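You operate a simulated robot arm through the tools that you are given. There is no shell and no other tool. Be economical: measure what you need, move in short steps, check, and stop when the job is done.

You run a simulated two-armed robot. Do the job below in one go: nothing can be reset, and whatever is moved stays where it is left.

## Task
Take the cap off the jar labelled "SET 1" on the black mat and lay it down there.

Only the result counts: the job must be done as asked and must still hold three seconds after the hand-in. Knocking over, shifting, dropping, spilling or breaking anything else fails it. Lids that push on must go on centred and level and be pressed home; caps that screw on are set level and turned clockwise until they are tight.

## Robot
Two 6-joint arms with two-finger grippers on one trunk, on a base that drives. Base frame: it is fixed to the floor where the robot stands at the start and does not move with it; the origin is under the middle of the robot, x ahead of it, y to its left, z up; the surface under the hand at the start is at about z = 803. Readings come in mm, rad, newtons and seconds.
The left shoulder is at the start at [30, 178, 863], the right one opposite. With the tool pointing down near the work surface each hand reaches from about 100 to 840 mm from the robot's upright axis, wherever it stands, measured 20 degrees to its own side. Payload 2.54 kg a hand.
The TCP of each hand is the grasp point between the finger pads, 30 mm short of the fingertips. In the tool frame z runs along the fingers and y along their closing line. The gripper opens to 116 mm. The gripper's body begins 95 mm behind the TCP.
Orientation is told as [roll, pitch, yaw] about the base's x, y, z axes, in that order, counted from this pose: with the fingers straight down and closing along the base's y, the tool's x points along the base's -x, its y along +y and its z along -z.

## Interface
- The arms move only by the tool apply_moves. It takes "left_moves", "right_moves" or both (then of equal length, played together; a hand with none holds still); each is one flat list of numbers, 7 for each row, row after row: the shift along the tool's x, y, z in units of 25 mm (1.0 is 25 mm), then the turn, a rotation vector about the tool's x, y, z in units of 8 degrees (1.0 is 8 degrees), then the opening, from 0 (shut) to 1 (fully open). In form: [dx, dy, dz, ax, ay, az, fingers, dx, dy, dz, ax, ay, az, fingers, ...]. A call has 1 to 20 rows; each row shifts and turns the commanded pose from where the row before left it, along the tool's axes as they then stand. A call with a number of a shift or a turn outside -1 to 1 is refused whole. Each row takes 0.2 s and may step no farther than 50 mm and 0.15 rad from the row before; otherwise, or with a gripper value out of range, the whole call is refused. Where a pose cannot be reached the arm comes as near as it can. A force on the tool above 40 N (or 10 N above the force at the start of the call, whichever is more), or a blocked arm, ends the call early, and 0.2 s more pass. Each finger travels about 153 mm/s and halts on what it meets, pressing with about 31 N; the grip force reading is that of the motor and also rises with nothing between the fingers. The clock runs only during rows and for 0.2 s after the last one: add rows that do not move to give the fingers time. The reply holds the time, the measured pose of the TCP, the force on the tool along the base axes, the opening and the grip force, in the units named above and with some noise, with the torque about the TCP (base axes, N m) and any sound that the robot's microphone picked up.
- Cameras (640 x 400 px; columns grow to the right, rows downward): "scene" is now at [48.9, 7.8, 1584.7]; the picture's right is [0.15, -0.99, 0.00], its down [-0.79, -0.12, -0.60] and it looks along [0.59, 0.09, -0.80] (base axes); focal length 288 px, centre (320, 200). "left" rides on the left gripper at [69, 15, -122] in its tool frame; the picture's right is [-0.21, 0.98, 0.00], its down [-0.83, -0.18, -0.53] and it looks along [-0.52, -0.11, 0.85] (tool axes); focal length 251 px, centre (320, 200). "right" rides on the right gripper at [69, -15, -122] in its tool frame; the picture's right is [0.21, 0.98, 0.00], its down [-0.83, 0.18, -0.53] and it looks along [-0.52, 0.11, 0.85] (tool axes); focal length 251 px, centre (320, 200). There is no depth. A picture from a camera that has moved, and an enlarged one, comes with that camera's place and axes in the base frame and with its lens. The place of the scene camera against the robot may be out by one fixed shift of up to 12 mm in any direction.
- grab_frame(camera): a new picture of that camera. No time passes.
- lift_body(by): slides the trunk up (or, below 0, down) by that many mm; the arms and the scene camera ride with it, the base frame stays. It gives what a move gives, with no picture.
- drive_base(legs): drives the robot by 1 to 6 legs, each [ahead, left, turn to the left] in mm, mm and rad, along the robot's own axes; the way and the turn of a leg run together, so that a leg with both is an arc; at most 1500 mm and 3.142 rad a leg. The arms and the cameras ride along, it lands a little off, and it stops where it bumps. It gives what a move gives.
- pan_tilt(pan, tilt): turns the head with the scene camera to pan (to the left, within 2.496 rad either way) and tilt (down, from -0.506 to 1.204), counted from straight ahead of the robot. It gives what a move gives.
- enlarge(camera, box): a new picture of the part [left, top, right, bottom] of that camera's present view, enlarged. No time passes.
- finish_job(): hands the job in; it is judged then, once.

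Work in short steps. Places have to be worked out from the pictures, the camera data and where the tool is seen: move nearer, look again, correct. Check each grasp and each placing, and mend what went wrong. You have 120 turns and 100 pictures in all, those below and enlarged ones among them. Open the grippers and draw the arms clear of the work before you hand the job in, unless the task says otherwise; then end with one line.

The tools are called after ">>>" by a JSON object that holds its "op" and its "data". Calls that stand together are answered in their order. apply_moves: Moves the arms, as the interface text tells. Its arguments: {"type":"object","properties":{"left_moves":{"type":"array","items":{"type":"number"}},"right_moves":{"type":"array","items":{"type":"number"}}},"required":[]} The other tools are called the same way: lift_body (by) slides the trunk up or down; drive_base (legs) drives the base; pan_tilt (pan, tilt) turns the head that bears the scene camera; grab_frame (camera) takes a picture; enlarge (camera, box) takes an enlarged picture of a part of a camera's view; finish_job () hands the job in.

At the start:

```text
t: 0.0
left_eef_pos: [412.4, 356.2, 1109.0]
left_tcp_rot: [0.0, 0.0, 0.0]
left_force: [-0.1, 0.3, -0.9]
left_ft_torque: [0.03, 0.0, 0.0]
left_gripper_width: 115.9
left_grip_force: 0.1
right_eef_pos: [559.8, -115.3, 1127.0]
right_tcp_rot: [0.002, 0.0, 0.001]
right_force: [0.5, 0.3, -0.1]
right_ft_torque: [-0.01, 0.0, 0.01]
right_gripper_width: 115.8
right_grip_force: 0.0
trunk travel left (down, up): [-75.0, 465.0]
robot x, y, heading: [1.0, 0.7, 0.001]
head pan, tilt: [0.15, 0.929]
```

scene: 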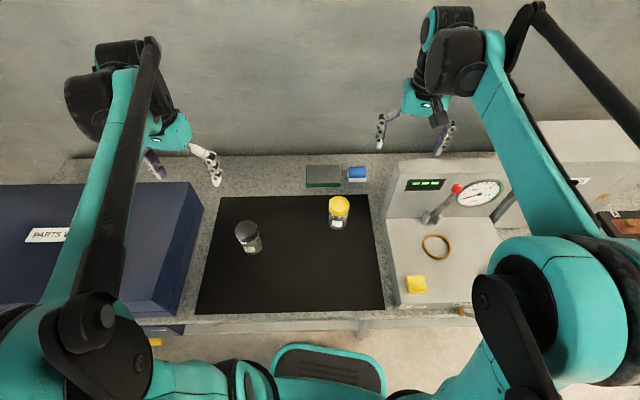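
right: 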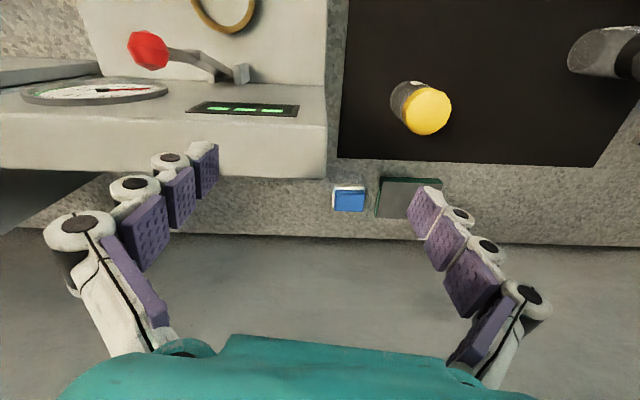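
left: 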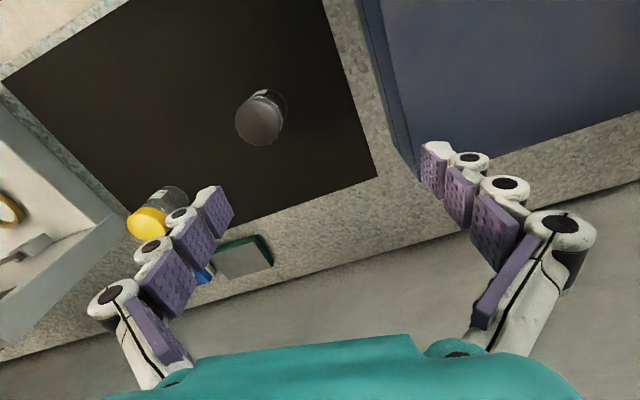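

I see two jars on the mat, one with a grey cap and one with a yellow cap. I enlarge both to read the labels.

>>> {"op": "enlarge", "data": {"camera": "scene", "box": [220, 180, 380, 280]}}

>>> {"op": "enlarge", "data": {"camera": "scene", "box": [310, 185, 370, 235]}}

>>> {"op": "enlarge", "data": {"camera": "scene", "box": [220, 210, 280, 260]}}

```text
4.00 times, centred on (300, 230) of scene
camera zoom: at [48.9, 7.8, 1584.7], right [0.15, -0.99, 0.0], down [-0.79, -0.12, -0.6], along [0.59, 0.09, -0.8], focal length 1152 px, centre (400, 80)
```

zoom: 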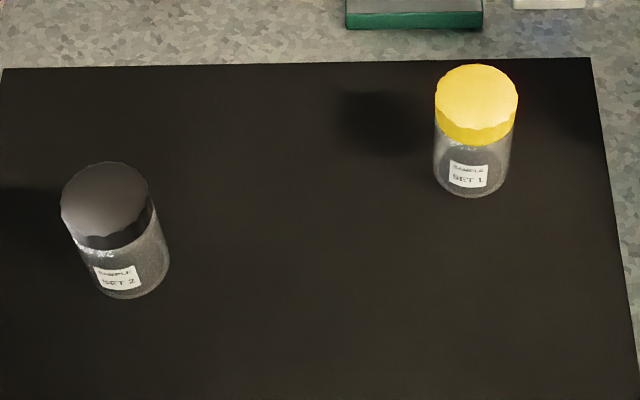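

```text
8.00 times, centred on (340, 210) of scene
camera zoom: at [48.9, 7.8, 1584.7], right [0.15, -0.99, 0.0], down [-0.79, -0.12, -0.6], along [0.59, 0.09, -0.8], focal length 2305 px, centre (160, 120)
```

zoom: 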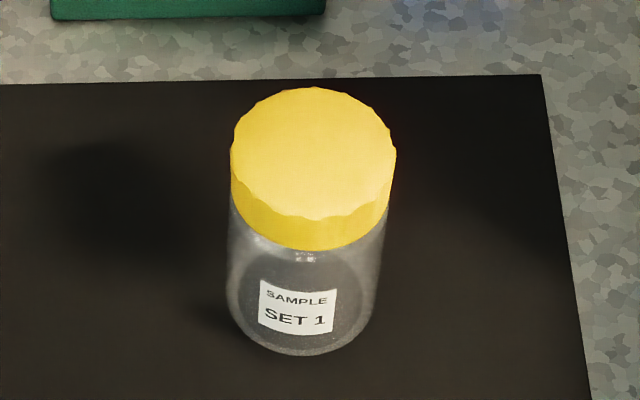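

```text
8.00 times, centred on (250, 235) of scene
camera zoom: at [48.9, 7.8, 1584.7], right [0.15, -0.99, 0.0], down [-0.79, -0.12, -0.6], along [0.59, 0.09, -0.8], focal length 2305 px, centre (880, -80)
```

zoom: 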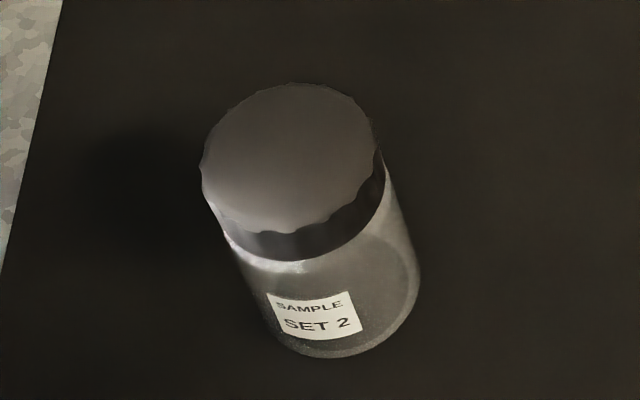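

SET 1 is the yellow-capped jar, at roughly (537, 23) with its top near z = 908 and a cap about 60 mm wide. I bring the right hand above it at z≈1060 to measure it better.

>>> {"op": "apply_moves", "data": {"right_moves": [0.153, 0.92, 0.447, 0, 0, 0, 1, 0.153, 0.92, 0.447, 0, 0, 0, 1, 0.153, 0.92, 0.447, 0, 0, 0, 1, 0.153, 0.92, 0.447, 0, 0, 0, 1, 0.153, 0.92, 0.447, 0, 0, 0, 1, 0.153, 0.92, 0.447, 0, 0, 0, 1, 0, 0, 0, 0, 0, 0, 1]}}

>>> {"op": "grab_frame", "data": {"camera": "right"}}

>>> {"op": "grab_frame", "data": {"camera": "scene"}}

```text
t: 1.6
left_eef_pos: [412.0, 356.1, 1108.6]
left_tcp_rot: [0.001, 0.001, -0.001]
left_force: [-0.2, -0.3, -0.1]
left_ft_torque: [0.0, 0.01, 0.0]
left_gripper_width: 116.1
left_grip_force: 0.0
right_eef_pos: [536.7, 23.3, 1061.3]
right_tcp_rot: [0.0, -0.001, 0.0]
right_force: [0.3, -0.4, 0.2]
right_ft_torque: [0.0, 0.03, 0.0]
right_gripper_width: 116.2
right_grip_force: 0.1
trunk travel left (down, up): [-75.0, 465.0]
robot x, y, heading: [0.8, 2.5, -0.004]
head pan, tilt: [0.15, 0.929]
```

```text
93 pictures are left
camera right: at [468.9, 6.7, 1182.9], right [-0.21, 0.98, 0.0], down [0.83, 0.18, 0.53], along [0.52, 0.11, -0.85], focal length 251 px, centre (320, 200)
```

right: 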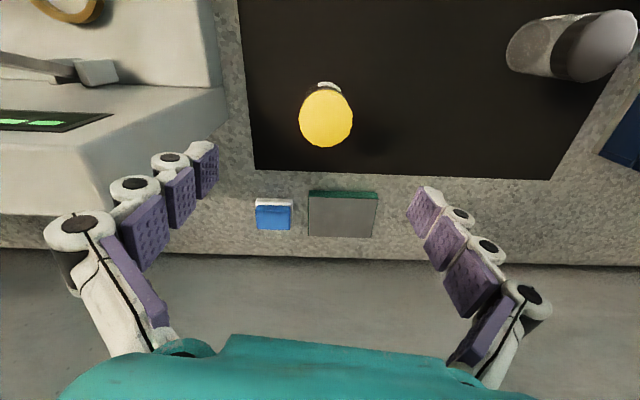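

```text
92 pictures are left
camera scene: at [48.8, 7.5, 1584.7], right [0.15, -0.99, 0.0], down [-0.79, -0.12, -0.6], along [0.59, 0.09, -0.8], focal length 288 px, centre (320, 200)
```

scene: 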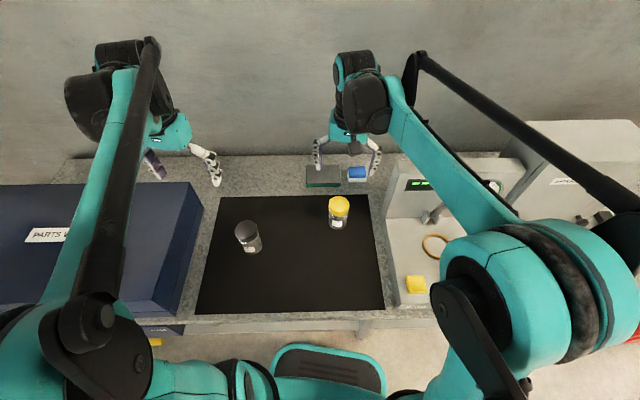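

The right camera puts the cap at about (537, 27, ~898). Next I turn the left hand where it is: yaw +90° then tilt 60°, so it points toward −y and 30° down with its camera on top, ready to hold the jar body from the side.

>>> {"op": "apply_moves", "data": {"left_moves": [0, 0, 0, 0, 0, -0.9375, 1, 0, 0, 0, 0, 0, -0.9375, 1, 0, 0, 0, 0, 0, -0.9375, 1, 0, 0, 0, 0, 0, -0.9375, 1, 0, 0, 0, 0, 0, -0.9375, 1, 0, 0, 0, 0, 0, -0.9375, 1, 0, 0, 0, 0, 0, -0.9375, 1, 0, 0, 0, 0, 0, -0.9375, 1, 0, 0, 0, 0, 0, -0.9375, 1, 0, 0, 0, 0, 0, -0.9375, 1, 0, 0, 0, 0, 0, -0.9375, 1, 0, 0, 0, 0, 0, -0.9375, 1, 0, 0, 0, 0, 0.9375, 0, 1, 0, 0, 0, 0, 0.9375, 0, 1, 0, 0, 0, 0, 0.9375, 0, 1, 0, 0, 0, 0, 0.9375, 0, 1, 0, 0, 0, 0, 0.9375, 0, 1, 0, 0, 0, 0, 0.9375, 0, 1, 0, 0, 0, 0, 0.9375, 0, 1, 0, 0, 0, 0, 0.9375, 0, 1]}}

>>> {"op": "grab_frame", "data": {"camera": "scene"}}

>>> {"op": "enlarge", "data": {"camera": "right", "box": [286, 68, 366, 168]}}

```text
t: 5.8
left_eef_pos: [448.8, 312.9, 1108.5]
left_tcp_rot: [-0.059, 0.864, 1.57]
left_force: [-0.6, -0.5, -0.4]
left_ft_torque: [-0.01, 0.02, -0.04]
left_gripper_width: 116.0
left_grip_force: 0.0
left hand out of reach, approached as far as the arm can: row 18, 19, 20
right_eef_pos: [536.5, 23.2, 1060.3]
right_tcp_rot: [-0.001, 0.0, -0.001]
right_force: [1.2, 0.1, 0.5]
right_ft_torque: [0.02, 0.03, 0.02]
right_gripper_width: 115.9
right_grip_force: 0.1
trunk travel left (down, up): [-75.0, 465.0]
robot x, y, heading: [-0.7, -1.7, 0.001]
head pan, tilt: [0.15, 0.929]
```

```text
91 pictures are left
camera scene: at [49.9, 7.6, 1584.6], right [0.15, -0.99, 0.0], down [-0.79, -0.12, -0.6], along [0.59, 0.09, -0.8], focal length 288 px, centre (320, 200)
```

scene: 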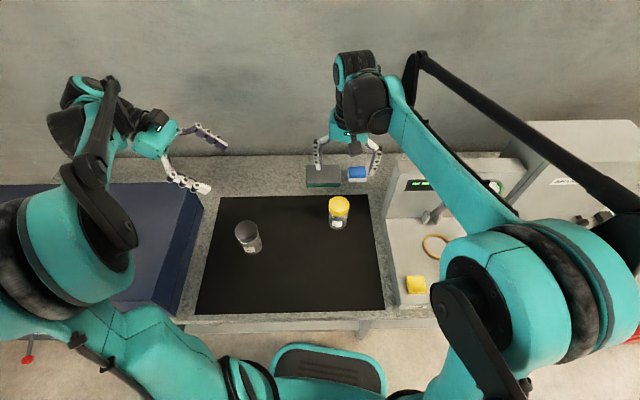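

```text
4.00 times, centred on (326, 118) of right
camera zoom: at [469.8, 6.7, 1182.6], right [-0.21, 0.98, 0.0], down [0.83, 0.18, 0.53], along [0.52, 0.11, -0.85], focal length 1006 px, centre (296, 528)
```

zoom: 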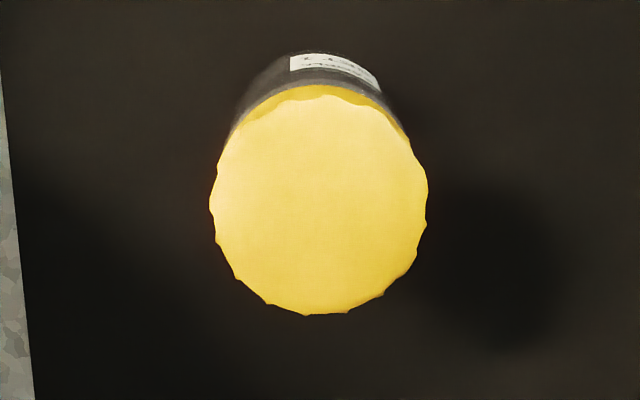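

The left hand stopped at about 49° of tilt because it is cramped in that spot. I move it forward to a point left of and above the jar, where there should be more wrist room, then read its pose.

>>> {"op": "apply_moves", "data": {"left_moves": [-0.24, -0.36, 0.846, 0, 0, 0, 1, -0.24, -0.36, 0.846, 0, 0, 0, 1, -0.24, -0.36, 0.846, 0, 0, 0, 1, -0.24, -0.36, 0.846, 0, 0, 0, 1, -0.24, -0.36, 0.846, 0, 0, 0, 1, -0.24, -0.36, 0.846, 0, 0, 0, 1, -0.24, -0.36, 0.846, 0, 0, 0, 1, -0.24, -0.36, 0.846, 0, 0, 0, 1, -0.24, -0.36, 0.846, 0, 0, 0, 1, -0.24, -0.36, 0.846, 0, 0, 0, 1, 0, 0, 0, 0, 0, 0, 1]}}

>>> {"op": "grab_frame", "data": {"camera": "scene"}}

>>> {"op": "grab_frame", "data": {"camera": "left"}}

```text
t: 8.2
left_eef_pos: [548.9, 184.9, 930.9]
left_tcp_rot: [-0.032, 0.887, 1.566]
left_force: [-0.4, -0.4, -0.3]
left_ft_torque: [-0.01, 0.02, 0.01]
left_gripper_width: 115.7
left_grip_force: 0.0
left hand out of reach, approached as far as the arm can: row 1
right_eef_pos: [535.5, 21.8, 1062.0]
right_tcp_rot: [0.0, 0.001, 0.001]
right_force: [0.3, -0.8, -0.8]
right_ft_torque: [-0.03, 0.0, -0.03]
right_gripper_width: 115.8
right_grip_force: 0.1
trunk travel left (down, up): [-75.0, 465.0]
robot x, y, heading: [4.4, 1.1, 0.003]
head pan, tilt: [0.15, 0.929]
```

```text
89 pictures are left
camera scene: at [48.6, 7.9, 1584.7], right [0.15, -0.99, 0.0], down [-0.79, -0.12, -0.6], along [0.59, 0.09, -0.8], focal length 288 px, centre (320, 200)
```

scene: 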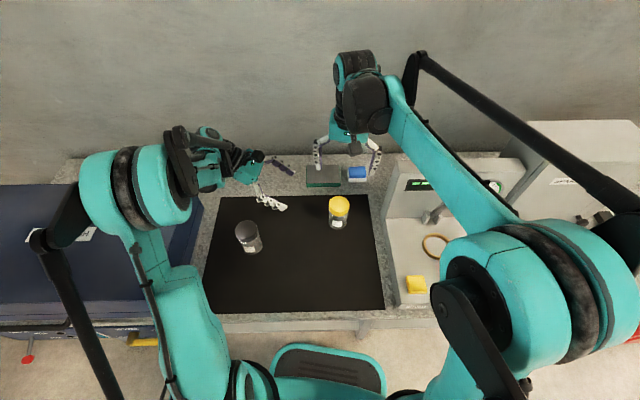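

```text
88 pictures are left
camera left: at [530.0, 235.7, 1060.1], right [-0.98, 0.12, -0.19], down [0.17, 0.94, -0.3], along [0.14, -0.33, -0.94], focal length 251 px, centre (320, 200)
```

left: 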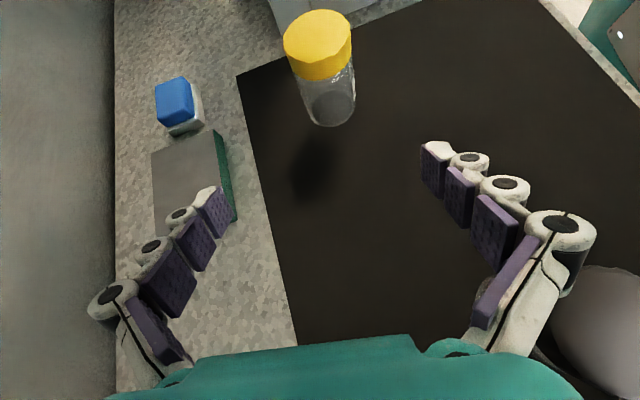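

The left hand now reaches well and sits clear of the grey jar. I add 7° of tilt and come in to about 80 mm short of the jar along the fingers' line.

>>> {"op": "apply_moves", "data": {"left_moves": [0, 0, 0, 0, 0.9, 0, 1, 0.04, 0.072, 0.8, 0, 0, 0, 1, 0.04, 0.072, 0.8, 0, 0, 0, 1, 0.04, 0.072, 0.8, 0, 0, 0, 1, 0.04, 0.072, 0.8, 0, 0, 0, 1, 0.04, 0.072, 0.8, 0, 0, 0, 1, 0, 0, 0, 0, 0, 0, 1]}}

>>> {"op": "grab_frame", "data": {"camera": "left"}}

>>> {"op": "grab_frame", "data": {"camera": "scene"}}

>>> {"op": "grab_frame", "data": {"camera": "right"}}

```text
t: 9.8
left_eef_pos: [542.7, 98.0, 882.7]
left_tcp_rot: [-0.038, 1.014, 1.555]
left_force: [-0.2, -0.3, -0.2]
left_ft_torque: [0.02, 0.04, 0.01]
left_gripper_width: 116.0
left_grip_force: 0.0
right_eef_pos: [537.0, 22.7, 1061.3]
right_tcp_rot: [0.0, 0.0, -0.001]
right_force: [0.1, -0.2, 0.0]
right_ft_torque: [0.0, 0.0, 0.0]
right_gripper_width: 116.0
right_grip_force: 0.2
trunk travel left (down, up): [-75.0, 465.0]
robot x, y, heading: [2.6, 0.4, -0.001]
head pan, tilt: [0.15, 0.929]
```

```text
87 pictures are left
camera left: at [522.8, 163.6, 1004.2], right [-0.97, 0.1, -0.2], down [0.17, 0.89, -0.42], along [0.14, -0.44, -0.89], focal length 251 px, centre (320, 200)
```

left: 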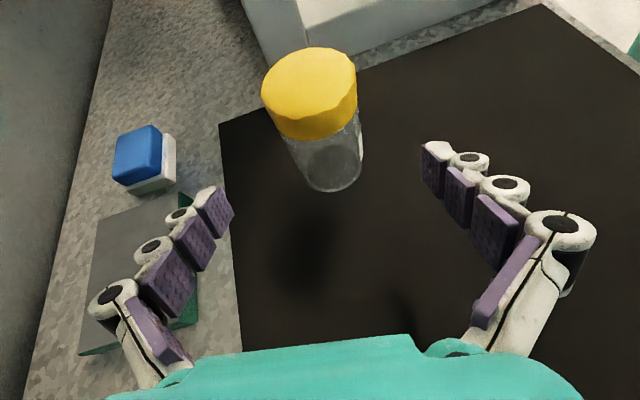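

```text
86 pictures are left
camera scene: at [48.8, 8.1, 1584.7], right [0.15, -0.99, 0.0], down [-0.79, -0.12, -0.6], along [0.59, 0.09, -0.8], focal length 288 px, centre (320, 200)
```

scene: 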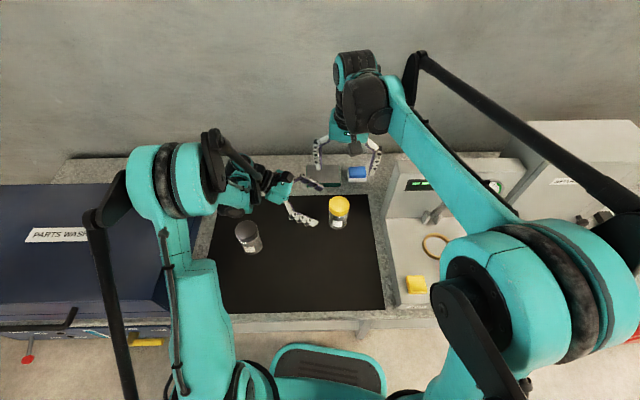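

```text
85 pictures are left
camera right: at [469.0, 7.0, 1183.0], right [-0.21, 0.98, 0.0], down [0.83, 0.18, 0.53], along [0.52, 0.11, -0.85], focal length 251 px, centre (320, 200)
```

right: 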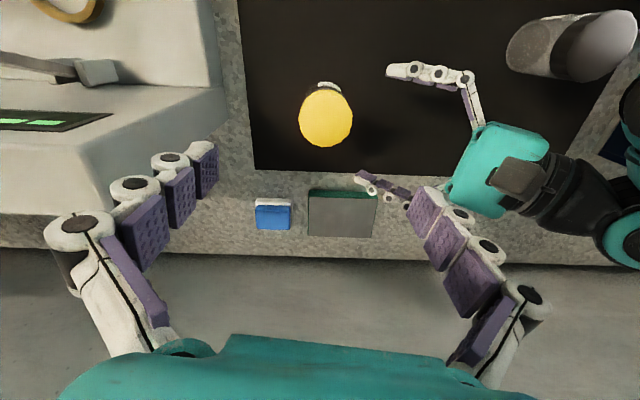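

Triangulating from both hands, the jar axis is near (538.5, 27.5) and the cap top near z≈898. I advance the left fingers around the jar body.

>>> {"op": "apply_moves", "data": {"left_moves": [-0.011, 0.032, 0.672, 0, 0, 0, 1, -0.011, 0.032, 0.672, 0, 0, 0, 1, -0.011, 0.032, 0.672, 0, 0, 0, 1, -0.011, 0.032, 0.672, 0, 0, 0, 1, -0.011, 0.032, 0.672, 0, 0, 0, 1, 0, 0, 0, 0, 0, 0, 1]}}

>>> {"op": "grab_frame", "data": {"camera": "left"}}

>>> {"op": "grab_frame", "data": {"camera": "right"}}

```text
t: 11.2
left_eef_pos: [540.0, 27.0, 837.0]
left_tcp_rot: [-0.04, 1.013, 1.555]
left_force: [-0.1, 0.3, -0.6]
left_ft_torque: [0.01, -0.01, -0.02]
left_gripper_width: 116.2
left_grip_force: 0.1
right_eef_pos: [536.8, 23.5, 1059.5]
right_tcp_rot: [0.0, 0.001, 0.001]
right_force: [-0.2, -1.0, 0.0]
right_ft_torque: [-0.03, 0.0, -0.03]
right_gripper_width: 116.0
right_grip_force: 0.1
trunk travel left (down, up): [-75.0, 465.0]
robot x, y, heading: [-3.1, 1.6, 0.004]
head pan, tilt: [0.15, 0.929]
```

```text
84 pictures are left
camera left: at [521.1, 93.3, 958.8], right [-0.97, 0.1, -0.2], down [0.17, 0.89, -0.42], along [0.14, -0.44, -0.89], focal length 251 px, centre (320, 200)
```

left: 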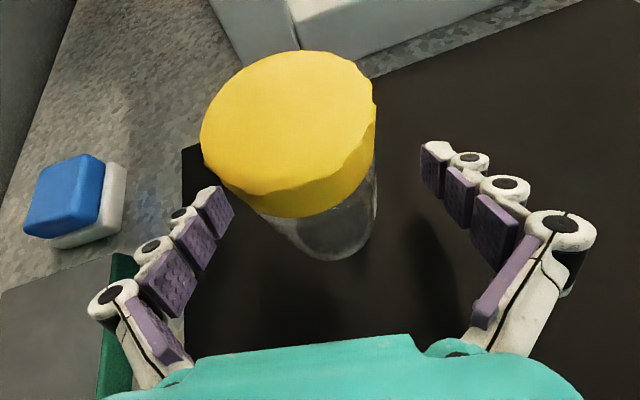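

```text
83 pictures are left
camera right: at [469.0, 6.9, 1183.0], right [-0.21, 0.98, 0.0], down [0.83, 0.18, 0.53], along [0.52, 0.11, -0.85], focal length 251 px, centre (320, 200)
```

right: 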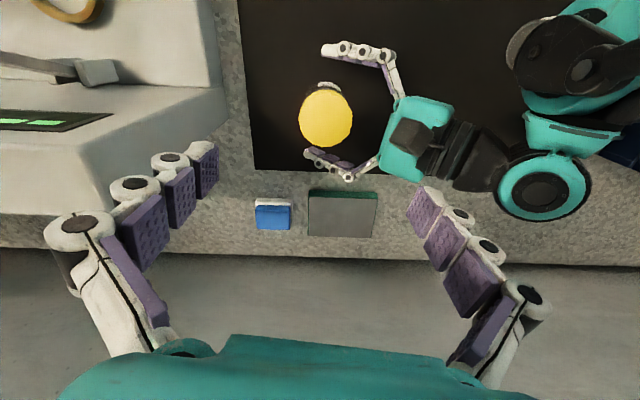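

The left fingers straddle the jar with clearance on both sides. I close gradually.

>>> {"op": "apply_moves", "data": {"left_moves": [0, 0, 0, 0, 0, 0, 0.85, 0, 0, 0, 0, 0, 0, 0.7, 0, 0, 0, 0, 0, 0, 0.62, 0, 0, 0, 0, 0, 0, 0.57, 0, 0, 0, 0, 0, 0, 0.53, 0, 0, 0, 0, 0, 0, 0.5, 0, 0, 0, 0, 0, 0, 0.46, 0, 0, 0, 0, 0, 0, 0.42, 0, 0, 0, 0, 0, 0, 0.35, 0, 0, 0, 0, 0, 0, 0.3]}}

>>> {"op": "grab_frame", "data": {"camera": "left"}}

>>> {"op": "grab_frame", "data": {"camera": "right"}}

```text
t: 13.4
left_eef_pos: [540.0, 28.0, 838.3]
left_tcp_rot: [-0.037, 1.014, 1.556]
left_force: [-0.2, 0.1, 1.6]
left_ft_torque: [0.04, 0.04, 0.0]
left_gripper_width: 57.2
left_grip_force: 31.2
right_eef_pos: [537.2, 23.5, 1060.3]
right_tcp_rot: [0.0, 0.001, 0.001]
right_force: [-0.6, 0.1, -0.8]
right_ft_torque: [0.0, -0.02, 0.0]
right_gripper_width: 116.1
right_grip_force: 0.0
trunk travel left (down, up): [-75.0, 465.0]
robot x, y, heading: [-0.4, -1.0, -0.001]
head pan, tilt: [0.15, 0.929]
```

```text
82 pictures are left
camera left: at [521.0, 93.4, 959.0], right [-0.97, 0.1, -0.2], down [0.17, 0.89, -0.42], along [0.14, -0.44, -0.89], focal length 251 px, centre (320, 200)
```

left: 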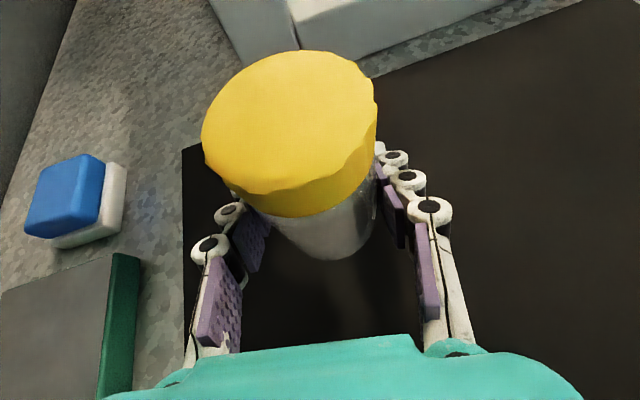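

```text
81 pictures are left
camera right: at [468.9, 6.8, 1183.1], right [-0.21, 0.98, 0.0], down [0.83, 0.18, 0.53], along [0.52, 0.11, -0.85], focal length 251 px, centre (320, 200)
```

right: 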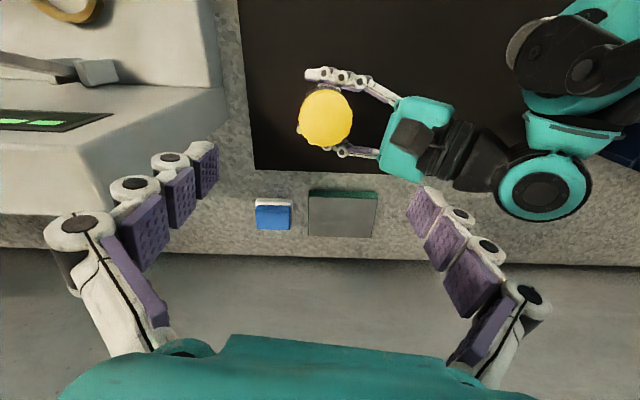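

The jar is held (57 mm wide, 31 N) and has not shifted. I lower the right hand to z≈955 above the cap, narrow it to about 80 mm, pre-turn it +20°, and look.

>>> {"op": "apply_moves", "data": {"right_moves": [-0.06, 0.16, 0.8, 0, 0, 0, 0.9, 0, 0, 0.8, 0, 0, 0, 0.8, 0, 0, 0.8, 0, 0, 0, 0.7, 0, 0, 0.8, 0, 0, 0, 0.7, 0, 0, 0.8, 0, 0, 0, 0.7, 0, 0, 0, 0, 0, -0.833, 0.7, 0, 0, 0, 0, 0, -0.833, 0.7, 0, 0, 0, 0, 0, -0.833, 0.7, 0, 0, 0, 0, 0, 0, 0.7]}}

>>> {"op": "grab_frame", "data": {"camera": "right"}}

>>> {"op": "grab_frame", "data": {"camera": "left"}}

>>> {"op": "enlarge", "data": {"camera": "scene", "box": [220, 120, 420, 260]}}

```text
t: 15.1
left_eef_pos: [537.4, 25.8, 836.9]
left_tcp_rot: [-0.044, 1.014, 1.546]
left_force: [0.3, 1.0, 2.5]
left_ft_torque: [-0.19, -0.17, 0.04]
left_gripper_width: 56.9
left_grip_force: 30.7
right_eef_pos: [541.8, 26.1, 959.7]
right_tcp_rot: [-0.003, -0.01, 0.239]
right_force: [1.6, -0.3, -0.3]
right_ft_torque: [0.04, 0.02, -0.06]
right_gripper_width: 80.6
right_grip_force: 0.1
trunk travel left (down, up): [-75.0, 465.0]
robot x, y, heading: [-2.5, -2.0, -0.001]
head pan, tilt: [0.15, 0.929]
stopped in row 8 (right hand): the force on the tool passed its limit at 46 N (the readings are from after the stop); the commanded pose is now the measured one
```

```text
80 pictures are left
camera right: at [478.7, -5.8, 1082.4], right [-0.44, 0.9, 0.0], down [0.75, 0.37, 0.54], along [0.49, 0.24, -0.84], focal length 251 px, centre (320, 200)
```

right: 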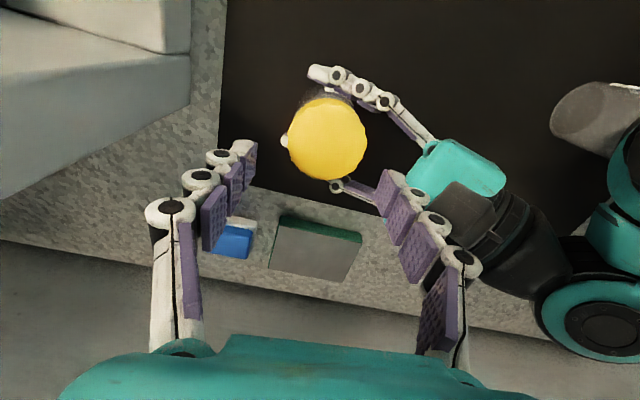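

```text
79 pictures are left
camera left: at [518.6, 92.7, 959.0], right [-0.97, 0.1, -0.2], down [0.18, 0.89, -0.42], along [0.14, -0.44, -0.89], focal length 251 px, centre (320, 200)
```

left: 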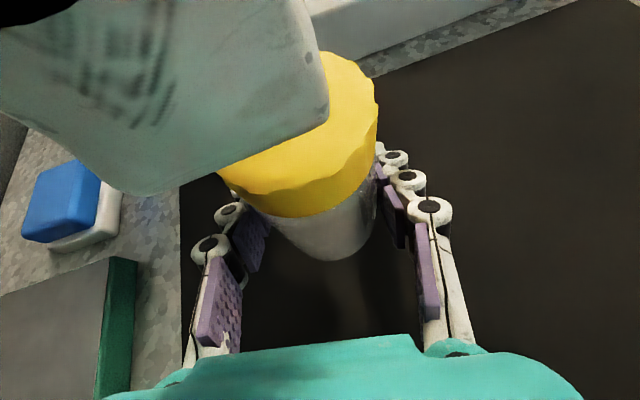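

```text
2.86 times, centred on (320, 190) of scene
camera zoom: at [49.0, 7.8, 1584.6], right [0.15, -0.99, 0.0], down [-0.79, -0.12, -0.6], along [0.59, 0.09, -0.8], focal length 823 px, centre (320, 229)
```

zoom: 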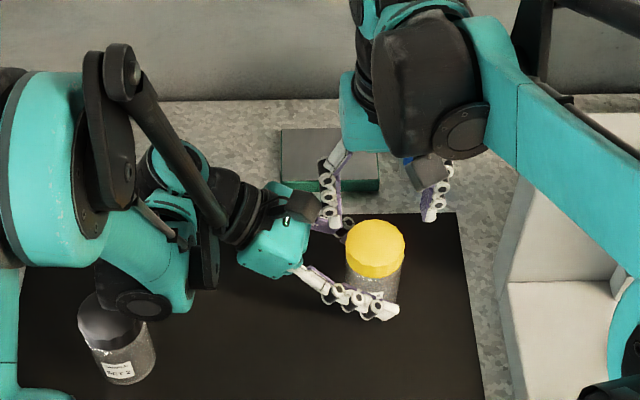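

The right finger touched the left camera housing, with only 1–2 N left and the jar still held and upright. I back off, raise the right hand, and turn it to about +60° yaw so the fingers come down clear of that camera.

>>> {"op": "apply_moves", "data": {"right_moves": [0, 0, 0, 0, 0, 0.5, 0.7, 0, 0, -0.9, 0, 0, 0, 0.7, 0, 0, -0.9, 0, 0, 0, 0.7, 0, 0, -0.9, 0, 0, 0, 0.7, 0, 0, -0.9, 0, 0, 0, 0.7, 0, 0, 0, 0, 0, -0.9, 0.7, 0, 0, 0, 0, 0, -0.9, 0.7, 0, 0, 0, 0, 0, -0.9, 0.7, 0, 0, 0, 0, 0, -0.9, 0.7, 0, 0, 0, 0, 0, -0.9, 0.7, 0, 0, 0, 0, 0, -0.9, 0.7, 0, 0, 0, 0, 0, -0.9, 0.7, 0, 0, 0, 0, 0, 0, 0.7]}}

>>> {"op": "grab_frame", "data": {"camera": "right"}}

>>> {"op": "grab_frame", "data": {"camera": "left"}}

```text
t: 17.9
left_eef_pos: [536.4, 24.9, 837.4]
left_tcp_rot: [-0.044, 1.016, 1.544]
left_force: [-0.2, -0.2, 1.1]
left_ft_torque: [-0.02, 0.02, 0.0]
left_gripper_width: 57.0
left_grip_force: 31.1
right_eef_pos: [542.4, 27.4, 1051.4]
right_tcp_rot: [-0.007, -0.006, 1.052]
right_force: [0.0, -0.7, -0.4]
right_ft_torque: [0.01, 0.0, -0.03]
right_gripper_width: 81.2
right_grip_force: 0.2
trunk travel left (down, up): [-75.0, 465.0]
robot x, y, heading: [-1.2, -0.4, 0.0]
head pan, tilt: [0.15, 0.929]
```

```text
77 pictures are left
camera right: at [520.1, -42.3, 1172.8], right [-0.95, 0.3, -0.01], down [0.25, 0.81, 0.54], along [0.17, 0.51, -0.84], focal length 251 px, centre (320, 200)
```

right: 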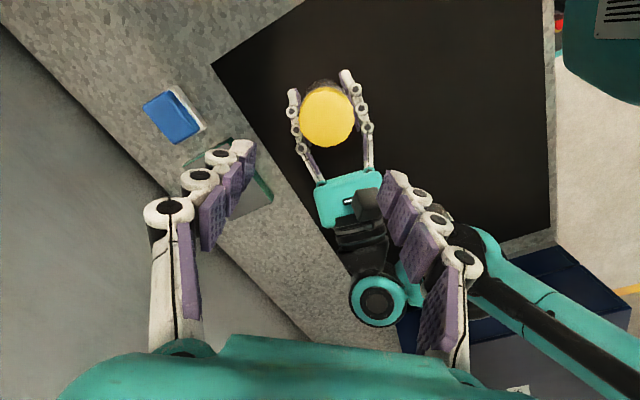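

```text
76 pictures are left
camera left: at [518.7, 92.6, 959.0], right [-0.97, 0.1, -0.2], down [0.18, 0.89, -0.42], along [0.14, -0.44, -0.89], focal length 251 px, centre (320, 200)
```

left: 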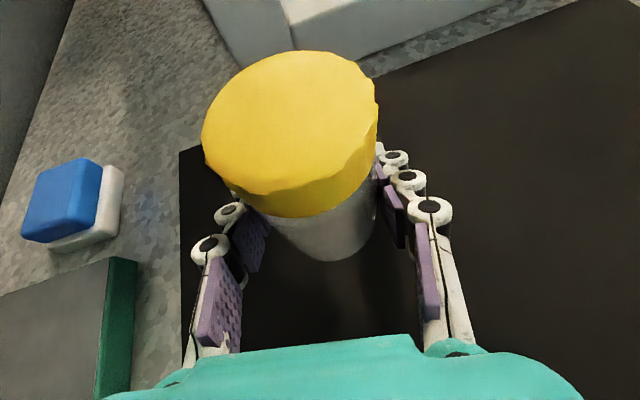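

The cap is now at about (536, 25). I correct the right hand's position, turn it a little more to about 75° for camera clearance, and lower partway to z≈935.

>>> {"op": "apply_moves", "data": {"right_moves": [0.216, 0.153, 0, 0, 0, 0, 0.7, 0, 0, 0, 0, 0, -0.94, 0.7, 0, 0, 0, 0, 0, -0.94, 0.7, 0, 0, 0.9, 0, 0, 0, 0.7, 0, 0, 0.9, 0, 0, 0, 0.7, 0, 0, 0.9, 0, 0, 0, 0.7, 0, 0, 0.9, 0, 0, 0, 0.7, 0, 0, 0.9, 0, 0, 0, 0.7, 0, 0, 0, 0, 0, 0, 0.7]}}

>>> {"op": "grab_frame", "data": {"camera": "right"}}

>>> {"op": "grab_frame", "data": {"camera": "left"}}

```text
t: 19.9
left_eef_pos: [537.3, 26.1, 838.8]
left_tcp_rot: [-0.045, 1.014, 1.544]
left_force: [-0.4, -0.5, 0.3]
left_ft_torque: [-0.02, 0.03, -0.01]
left_gripper_width: 57.2
left_grip_force: 31.0
right_eef_pos: [535.2, 23.5, 938.0]
right_tcp_rot: [-0.007, -0.004, 1.311]
right_force: [0.1, -0.2, 0.4]
right_ft_torque: [0.0, -0.02, 0.01]
right_gripper_width: 81.3
right_grip_force: 0.0
trunk travel left (down, up): [-75.0, 465.0]
robot x, y, heading: [1.4, 1.7, -0.004]
head pan, tilt: [0.15, 0.929]
```

```text
75 pictures are left
camera right: at [533.4, -48.1, 1060.3], right [-1.0, 0.04, -0.01], down [0.03, 0.84, 0.54], along [0.03, 0.54, -0.84], focal length 251 px, centre (320, 200)
```

right: 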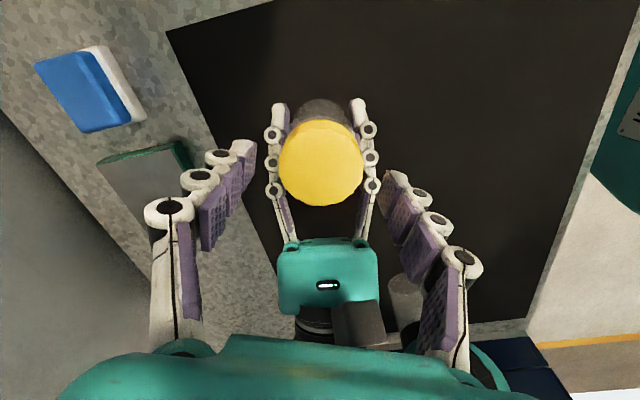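

```text
74 pictures are left
camera left: at [518.7, 92.6, 959.0], right [-0.97, 0.1, -0.2], down [0.18, 0.89, -0.42], along [0.14, -0.44, -0.89], focal length 251 px, centre (320, 200)
```

left: 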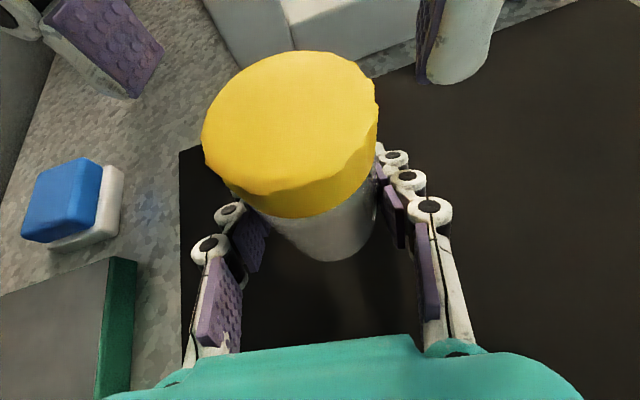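

The right fingers straddle the cap at about (536.5, 24.6). I lower to z≈910 and close gradually on the cap.

>>> {"op": "apply_moves", "data": {"right_moves": [-0.03, -0.05, 0.56, 0, 0, 0, 0.7, 0, 0, 0.56, 0, 0, 0, 0.7, 0, 0, 0, 0, 0, 0, 0.65, 0, 0, 0, 0, 0, 0, 0.6, 0, 0, 0, 0, 0, 0, 0.56, 0, 0, 0, 0, 0, 0, 0.53, 0, 0, 0, 0, 0, 0, 0.5, 0, 0, 0, 0, 0, 0, 0.45, 0, 0, 0, 0, 0, 0, 0.4, 0, 0, 0, 0, 0, 0, 0.3]}}

>>> {"op": "grab_frame", "data": {"camera": "right"}}

>>> {"op": "grab_frame", "data": {"camera": "left"}}

```text
t: 22.1
left_eef_pos: [537.2, 25.3, 837.4]
left_tcp_rot: [-0.045, 1.015, 1.547]
left_force: [23.7, -8.0, -6.1]
left_ft_torque: [0.26, 1.19, -0.07]
left_gripper_width: 57.3
left_grip_force: 30.7
right_eef_pos: [537.0, 23.9, 909.7]
right_tcp_rot: [-0.006, -0.004, 1.312]
right_force: [-24.9, 6.6, 8.2]
right_ft_torque: [0.27, 0.63, 0.14]
right_gripper_width: 55.0
right_grip_force: 31.3
trunk travel left (down, up): [-75.0, 465.0]
robot x, y, heading: [0.3, -4.4, 0.001]
head pan, tilt: [0.15, 0.929]
```

```text
73 pictures are left
camera right: at [534.1, -47.1, 1032.2], right [-1.0, 0.04, -0.01], down [0.03, 0.84, 0.54], along [0.03, 0.54, -0.84], focal length 251 px, centre (320, 200)
```

right: 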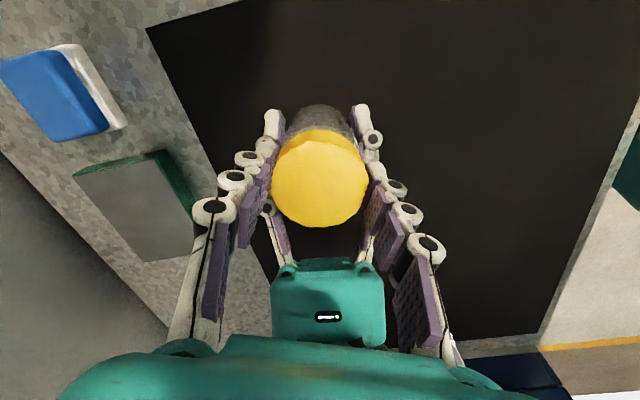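

```text
72 pictures are left
camera left: at [519.4, 92.6, 958.9], right [-0.97, 0.1, -0.21], down [0.18, 0.89, -0.41], along [0.14, -0.44, -0.89], focal length 251 px, centre (320, 200)
```

left: 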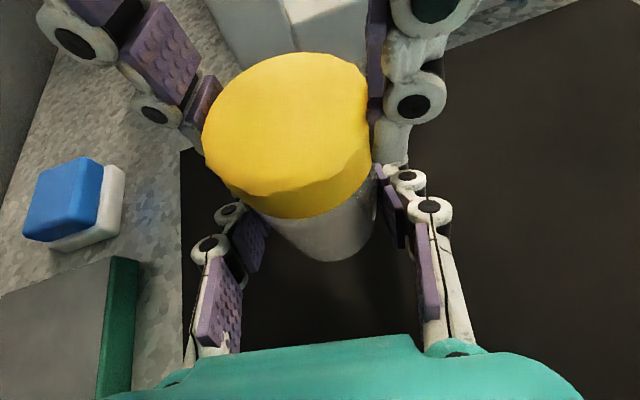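

The cap is gripped, but the hands push about 24 N sideways against each other. I shift the right hand 1.5 mm toward −x to relieve it.

>>> {"op": "apply_moves", "data": {"right_moves": [0, 0.06, 0, 0, 0, 0, 0.3, 0, 0, 0, 0, 0, 0, 0.3]}}

```text
t: 22.7
left_eef_pos: [536.9, 27.0, 837.6]
left_tcp_rot: [-0.044, 1.017, 1.544]
left_force: [24.2, -5.1, -6.7]
left_ft_torque: [0.16, 0.98, -0.13]
left_gripper_width: 57.2
left_grip_force: 31.2
right_eef_pos: [535.6, 24.9, 910.7]
right_tcp_rot: [-0.009, -0.002, 1.311]
right_force: [-22.3, 6.0, 9.3]
right_ft_torque: [0.27, 0.66, 0.19]
right_gripper_width: 54.6
right_grip_force: 31.0
trunk travel left (down, up): [-75.0, 465.0]
robot x, y, heading: [-0.9, 0.0, 0.004]
head pan, tilt: [0.15, 0.929]
```

The force hardly changed, so a right fingertip may be touching a left finger rather than the cap. I look closer.

>>> {"op": "enlarge", "data": {"camera": "left", "box": [340, 60, 460, 220]}}

>>> {"op": "enlarge", "data": {"camera": "left", "box": [130, 60, 300, 240]}}

>>> {"op": "enlarge", "data": {"camera": "right", "box": [230, 90, 410, 250]}}

>>> {"op": "enlarge", "data": {"camera": "scene", "box": [290, 160, 370, 240]}}

```text
2.50 times, centred on (400, 140) of left
camera zoom: at [519.0, 92.7, 958.9], right [-0.97, 0.1, -0.2], down [0.18, 0.89, -0.42], along [0.14, -0.44, -0.89], focal length 629 px, centre (120, 350)
```

zoom: 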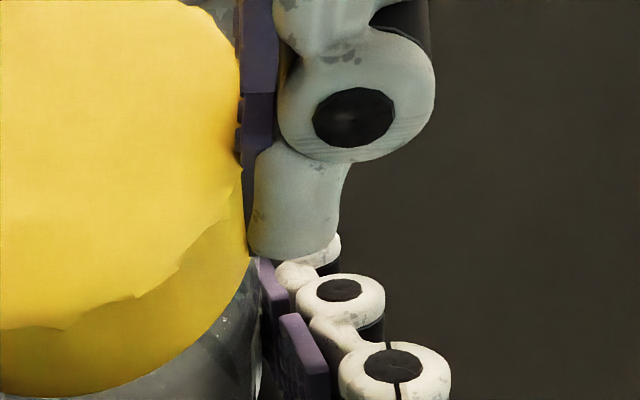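

```text
2.22 times, centred on (215, 150) of left
camera zoom: at [519.0, 92.7, 958.9], right [-0.97, 0.1, -0.2], down [0.18, 0.89, -0.42], along [0.14, -0.44, -0.89], focal length 559 px, centre (553, 311)
```

zoom: 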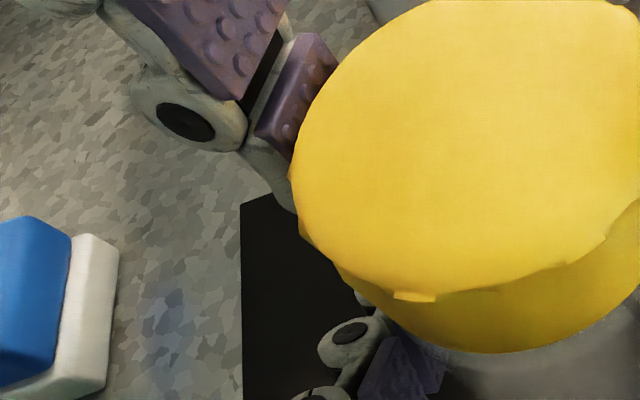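

```text
2.50 times, centred on (320, 170) of right
camera zoom: at [533.4, -47.0, 1032.2], right [-1.0, 0.04, -0.01], down [0.03, 0.84, 0.54], along [0.03, 0.54, -0.84], focal length 629 px, centre (320, 275)
```

zoom: 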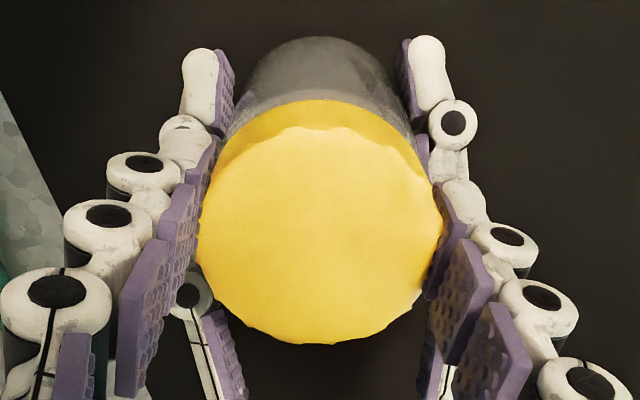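

```text
5.00 times, centred on (330, 200) of scene
camera zoom: at [49.2, 7.8, 1584.7], right [0.15, -0.99, 0.0], down [-0.79, -0.12, -0.6], along [0.59, 0.09, -0.8], focal length 1441 px, centre (270, 200)
```

zoom: 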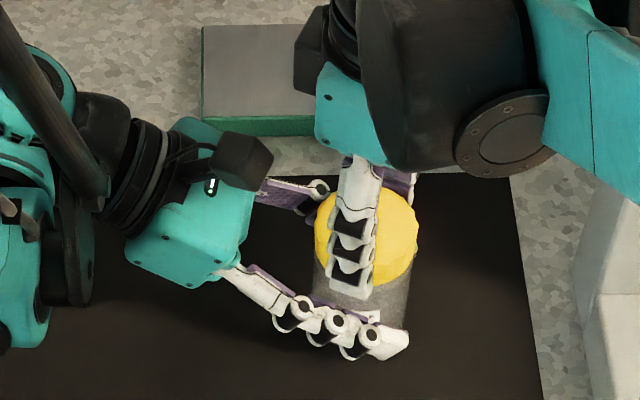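

Both pads are on the cap, and the torque puts the contact at z≈887, which is cap height. So this is only off-centre loading; I shift another 3 mm toward −x.

>>> {"op": "apply_moves", "data": {"right_moves": [0, 0.06, 0, 0, 0, 0, 0.3, 0, 0.06, 0, 0, 0, 0, 0.3, 0, 0, 0, 0, 0, 0, 0.3]}}

```text
t: 23.5
left_eef_pos: [536.3, 26.2, 838.4]
left_tcp_rot: [-0.044, 1.015, 1.544]
left_force: [2.7, 1.3, -4.5]
left_ft_torque: [-0.14, 0.02, -0.09]
left_gripper_width: 57.3
left_grip_force: 31.2
right_eef_pos: [534.4, 24.5, 909.8]
right_tcp_rot: [-0.012, -0.006, 1.309]
right_force: [-1.5, -1.7, 5.8]
right_ft_torque: [-0.01, 0.04, 0.03]
right_gripper_width: 54.6
right_grip_force: 30.9
trunk travel left (down, up): [-75.0, 465.0]
robot x, y, heading: [2.8, 1.5, 0.003]
head pan, tilt: [0.15, 0.929]
```

The load is relieved. I turn the cap counter-clockwise about 29° and watch the torque.

>>> {"op": "apply_moves", "data": {"right_moves": [0, 0, 0, 0, 0, -0.6, 0.3, 0, 0, 0, 0, 0, -0.6, 0.3, 0, 0, 0, 0, 0, -0.6, 0.3, 0, 0, 0, 0, 0, -0.6, 0.3, 0, 0, 0, 0, 0, -0.6, 0.3, 0, 0, 0, 0, 0, -0.6, 0.3]}}

>>> {"op": "grab_frame", "data": {"camera": "left"}}

>>> {"op": "enlarge", "data": {"camera": "scene", "box": [290, 160, 370, 240]}}

```text
t: 24.9
left_eef_pos: [535.7, 26.7, 838.3]
left_tcp_rot: [-0.04, 1.015, 1.543]
left_force: [-29.1, 4.4, -10.6]
left_ft_torque: [-0.19, -0.53, 0.13]
left_gripper_width: 57.3
left_grip_force: 31.1
right_eef_pos: [535.1, 24.4, 910.6]
right_tcp_rot: [-0.013, 0.002, 1.816]
right_force: [26.3, -4.6, 14.3]
right_ft_torque: [-0.16, -1.26, -0.14]
right_gripper_width: 54.7
right_grip_force: 31.1
trunk travel left (down, up): [-75.0, 465.0]
robot x, y, heading: [0.2, -0.4, 0.003]
head pan, tilt: [0.15, 0.929]
```

```text
67 pictures are left
camera left: at [517.5, 92.4, 959.0], right [-0.97, 0.11, -0.2], down [0.18, 0.89, -0.41], along [0.14, -0.44, -0.89], focal length 251 px, centre (320, 200)
```

left: 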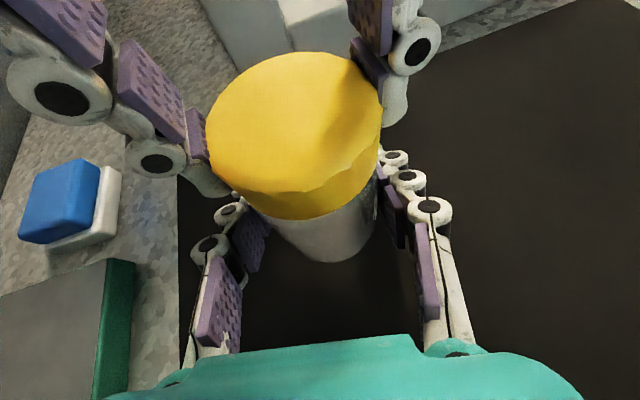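

```text
5.00 times, centred on (330, 200) of scene
camera zoom: at [48.4, 7.8, 1584.7], right [0.15, -0.99, 0.0], down [-0.79, -0.12, -0.6], along [0.59, 0.09, -0.8], focal length 1441 px, centre (270, 200)
```

zoom: 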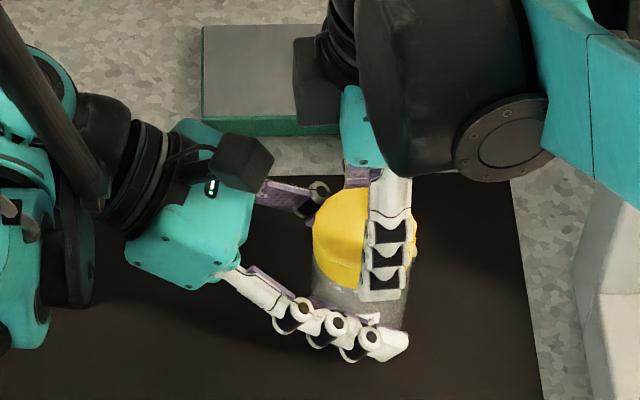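

The turn went through with little torque. The readings show a lateral load of +26 N in x and the cap pushing up at +14 N, as a rising thread would. I shift a little toward +x and up to relieve both.

>>> {"op": "apply_moves", "data": {"right_moves": [0, -0.06, -0.03, 0, 0, 0, 0.3, 0, -0.03, -0.01, 0, 0, 0, 0.3, 0, 0, 0, 0, 0, 0, 0.3]}}

>>> {"op": "enlarge", "data": {"camera": "left", "box": [180, 30, 400, 240]}}

```text
t: 25.7
left_eef_pos: [536.9, 26.2, 838.2]
left_tcp_rot: [-0.044, 1.015, 1.546]
left_force: [-19.8, 5.7, -4.3]
left_ft_torque: [-0.25, -0.47, 0.07]
left_gripper_width: 57.1
left_grip_force: 31.2
right_eef_pos: [536.3, 25.7, 910.5]
right_tcp_rot: [-0.01, 0.001, 1.814]
right_force: [18.9, -5.7, 4.3]
right_ft_torque: [-0.22, -0.91, -0.02]
right_gripper_width: 54.5
right_grip_force: 31.2
trunk travel left (down, up): [-75.0, 465.0]
robot x, y, heading: [1.3, -2.2, 0.001]
head pan, tilt: [0.15, 0.929]
```

```text
1.90 times, centred on (290, 135) of left
camera zoom: at [518.7, 92.7, 959.1], right [-0.97, 0.1, -0.2], down [0.18, 0.89, -0.42], along [0.14, -0.44, -0.89], focal length 479 px, centre (377, 324)
```

zoom: 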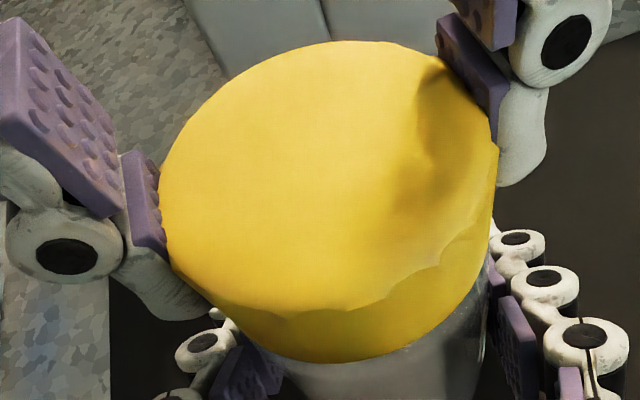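

Load is easing. I turn another 29° counter-clockwise while nudging slightly in +x.

>>> {"op": "apply_moves", "data": {"right_moves": [0, -0.03, 0, 0, 0, -0.6, 0.3, 0, -0.03, -0.01, 0, 0, -0.6, 0.3, 0, 0, -0.01, 0, 0, -0.6, 0.3, 0, 0, -0.01, 0, 0, -0.6, 0.3, 0, 0, 0, 0, 0, -0.6, 0.3, 0, 0, 0, 0, 0, -0.6, 0.3, 0, 0, 0, 0, 0, 0, 0.3]}}

>>> {"op": "enlarge", "data": {"camera": "left", "box": [180, 30, 400, 240]}}

```text
t: 27.3
left_eef_pos: [537.1, 25.2, 837.8]
left_tcp_rot: [-0.044, 1.016, 1.546]
left_force: [-11.4, -6.5, -0.6]
left_ft_torque: [0.31, -0.6, 0.08]
left_gripper_width: 57.2
left_grip_force: 31.0
right_eef_pos: [535.6, 26.9, 910.4]
right_tcp_rot: [-0.009, 0.006, 2.318]
right_force: [12.0, 6.4, 1.2]
right_ft_torque: [0.15, -0.23, -0.05]
right_gripper_width: 54.8
right_grip_force: 30.9
trunk travel left (down, up): [-75.0, 465.0]
robot x, y, heading: [-4.1, 2.1, 0.001]
head pan, tilt: [0.15, 0.929]
```

```text
1.90 times, centred on (290, 135) of left
camera zoom: at [518.6, 92.3, 959.1], right [-0.97, 0.1, -0.2], down [0.18, 0.89, -0.42], along [0.14, -0.44, -0.89], focal length 479 px, centre (377, 324)
```

zoom: 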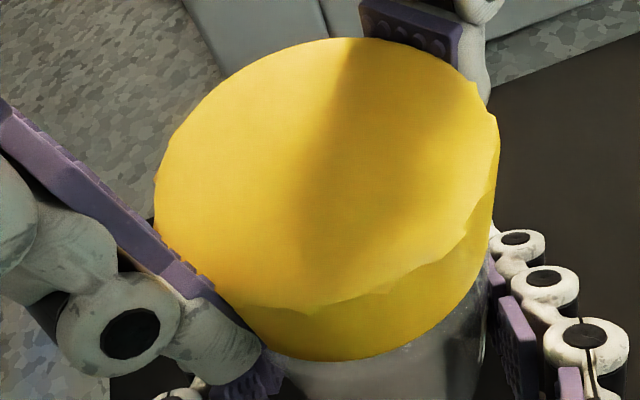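

About 58° turned with low torque. I test with a gentle 2 mm lift to see whether the cap is still held by the thread.

>>> {"op": "apply_moves", "data": {"right_moves": [0, 0, -0.08, 0, 0, 0, 0.3, 0, 0, 0, 0, 0, 0, 0.3]}}

```text
t: 27.9
left_eef_pos: [536.5, 25.5, 837.7]
left_tcp_rot: [-0.045, 1.018, 1.545]
left_force: [-9.8, -9.1, 19.9]
left_ft_torque: [0.58, -0.5, 0.04]
left_gripper_width: 57.2
left_grip_force: 31.0
right_eef_pos: [538.2, 26.2, 912.4]
right_tcp_rot: [-0.01, 0.006, 2.317]
right_force: [9.6, 8.7, -20.0]
right_ft_torque: [0.13, -0.23, -0.04]
right_gripper_width: 54.5
right_grip_force: 31.1
trunk travel left (down, up): [-75.0, 465.0]
robot x, y, heading: [0.9, -1.9, -0.003]
head pan, tilt: [0.15, 0.929]
```

Still held by the thread (−20 N). I ease off 1 mm and turn a further 19°.

>>> {"op": "apply_moves", "data": {"right_moves": [0, 0, 0.04, 0, 0, 0, 0.3, 0, 0, 0, 0, 0, -0.6, 0.3, 0, 0, 0, 0, 0, -0.6, 0.3, 0, 0, 0, 0, 0, -0.6, 0.3, 0, 0, 0, 0, 0, -0.6, 0.3, 0, 0, 0, 0, 0, 0, 0.3]}}

>>> {"op": "enlarge", "data": {"camera": "left", "box": [180, 30, 400, 240]}}

>>> {"op": "grab_frame", "data": {"camera": "right"}}

```text
t: 29.3
left_eef_pos: [536.1, 25.9, 838.3]
left_tcp_rot: [-0.041, 1.013, 1.544]
left_force: [-14.3, -17.7, 7.0]
left_ft_torque: [0.73, -0.65, 0.12]
left_gripper_width: 57.2
left_grip_force: 31.0
right_eef_pos: [537.7, 27.0, 913.6]
right_tcp_rot: [-0.006, 0.009, 2.652]
right_force: [14.4, 16.9, -6.2]
right_ft_torque: [0.44, -0.38, -0.08]
right_gripper_width: 54.4
right_grip_force: 31.8
trunk travel left (down, up): [-75.0, 465.0]
robot x, y, heading: [1.6, -1.2, -0.002]
head pan, tilt: [0.15, 0.929]
```

```text
1.90 times, centred on (290, 135) of left
camera zoom: at [518.4, 92.2, 959.0], right [-0.97, 0.1, -0.2], down [0.18, 0.89, -0.42], along [0.14, -0.44, -0.89], focal length 479 px, centre (377, 324)
```

zoom: 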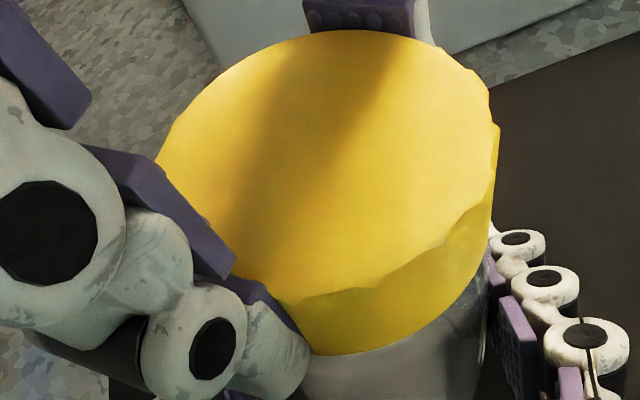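

```text
62 pictures are left
camera right: at [605.6, 6.7, 1035.9], right [-0.27, -0.96, -0.01], down [-0.82, 0.23, 0.53], along [-0.51, 0.15, -0.85], focal length 251 px, centre (320, 200)
```

right: 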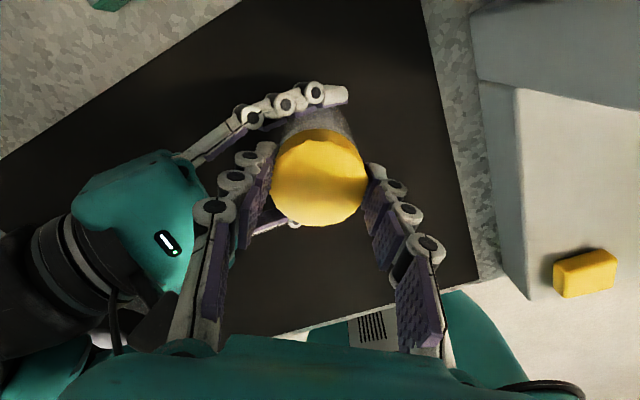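

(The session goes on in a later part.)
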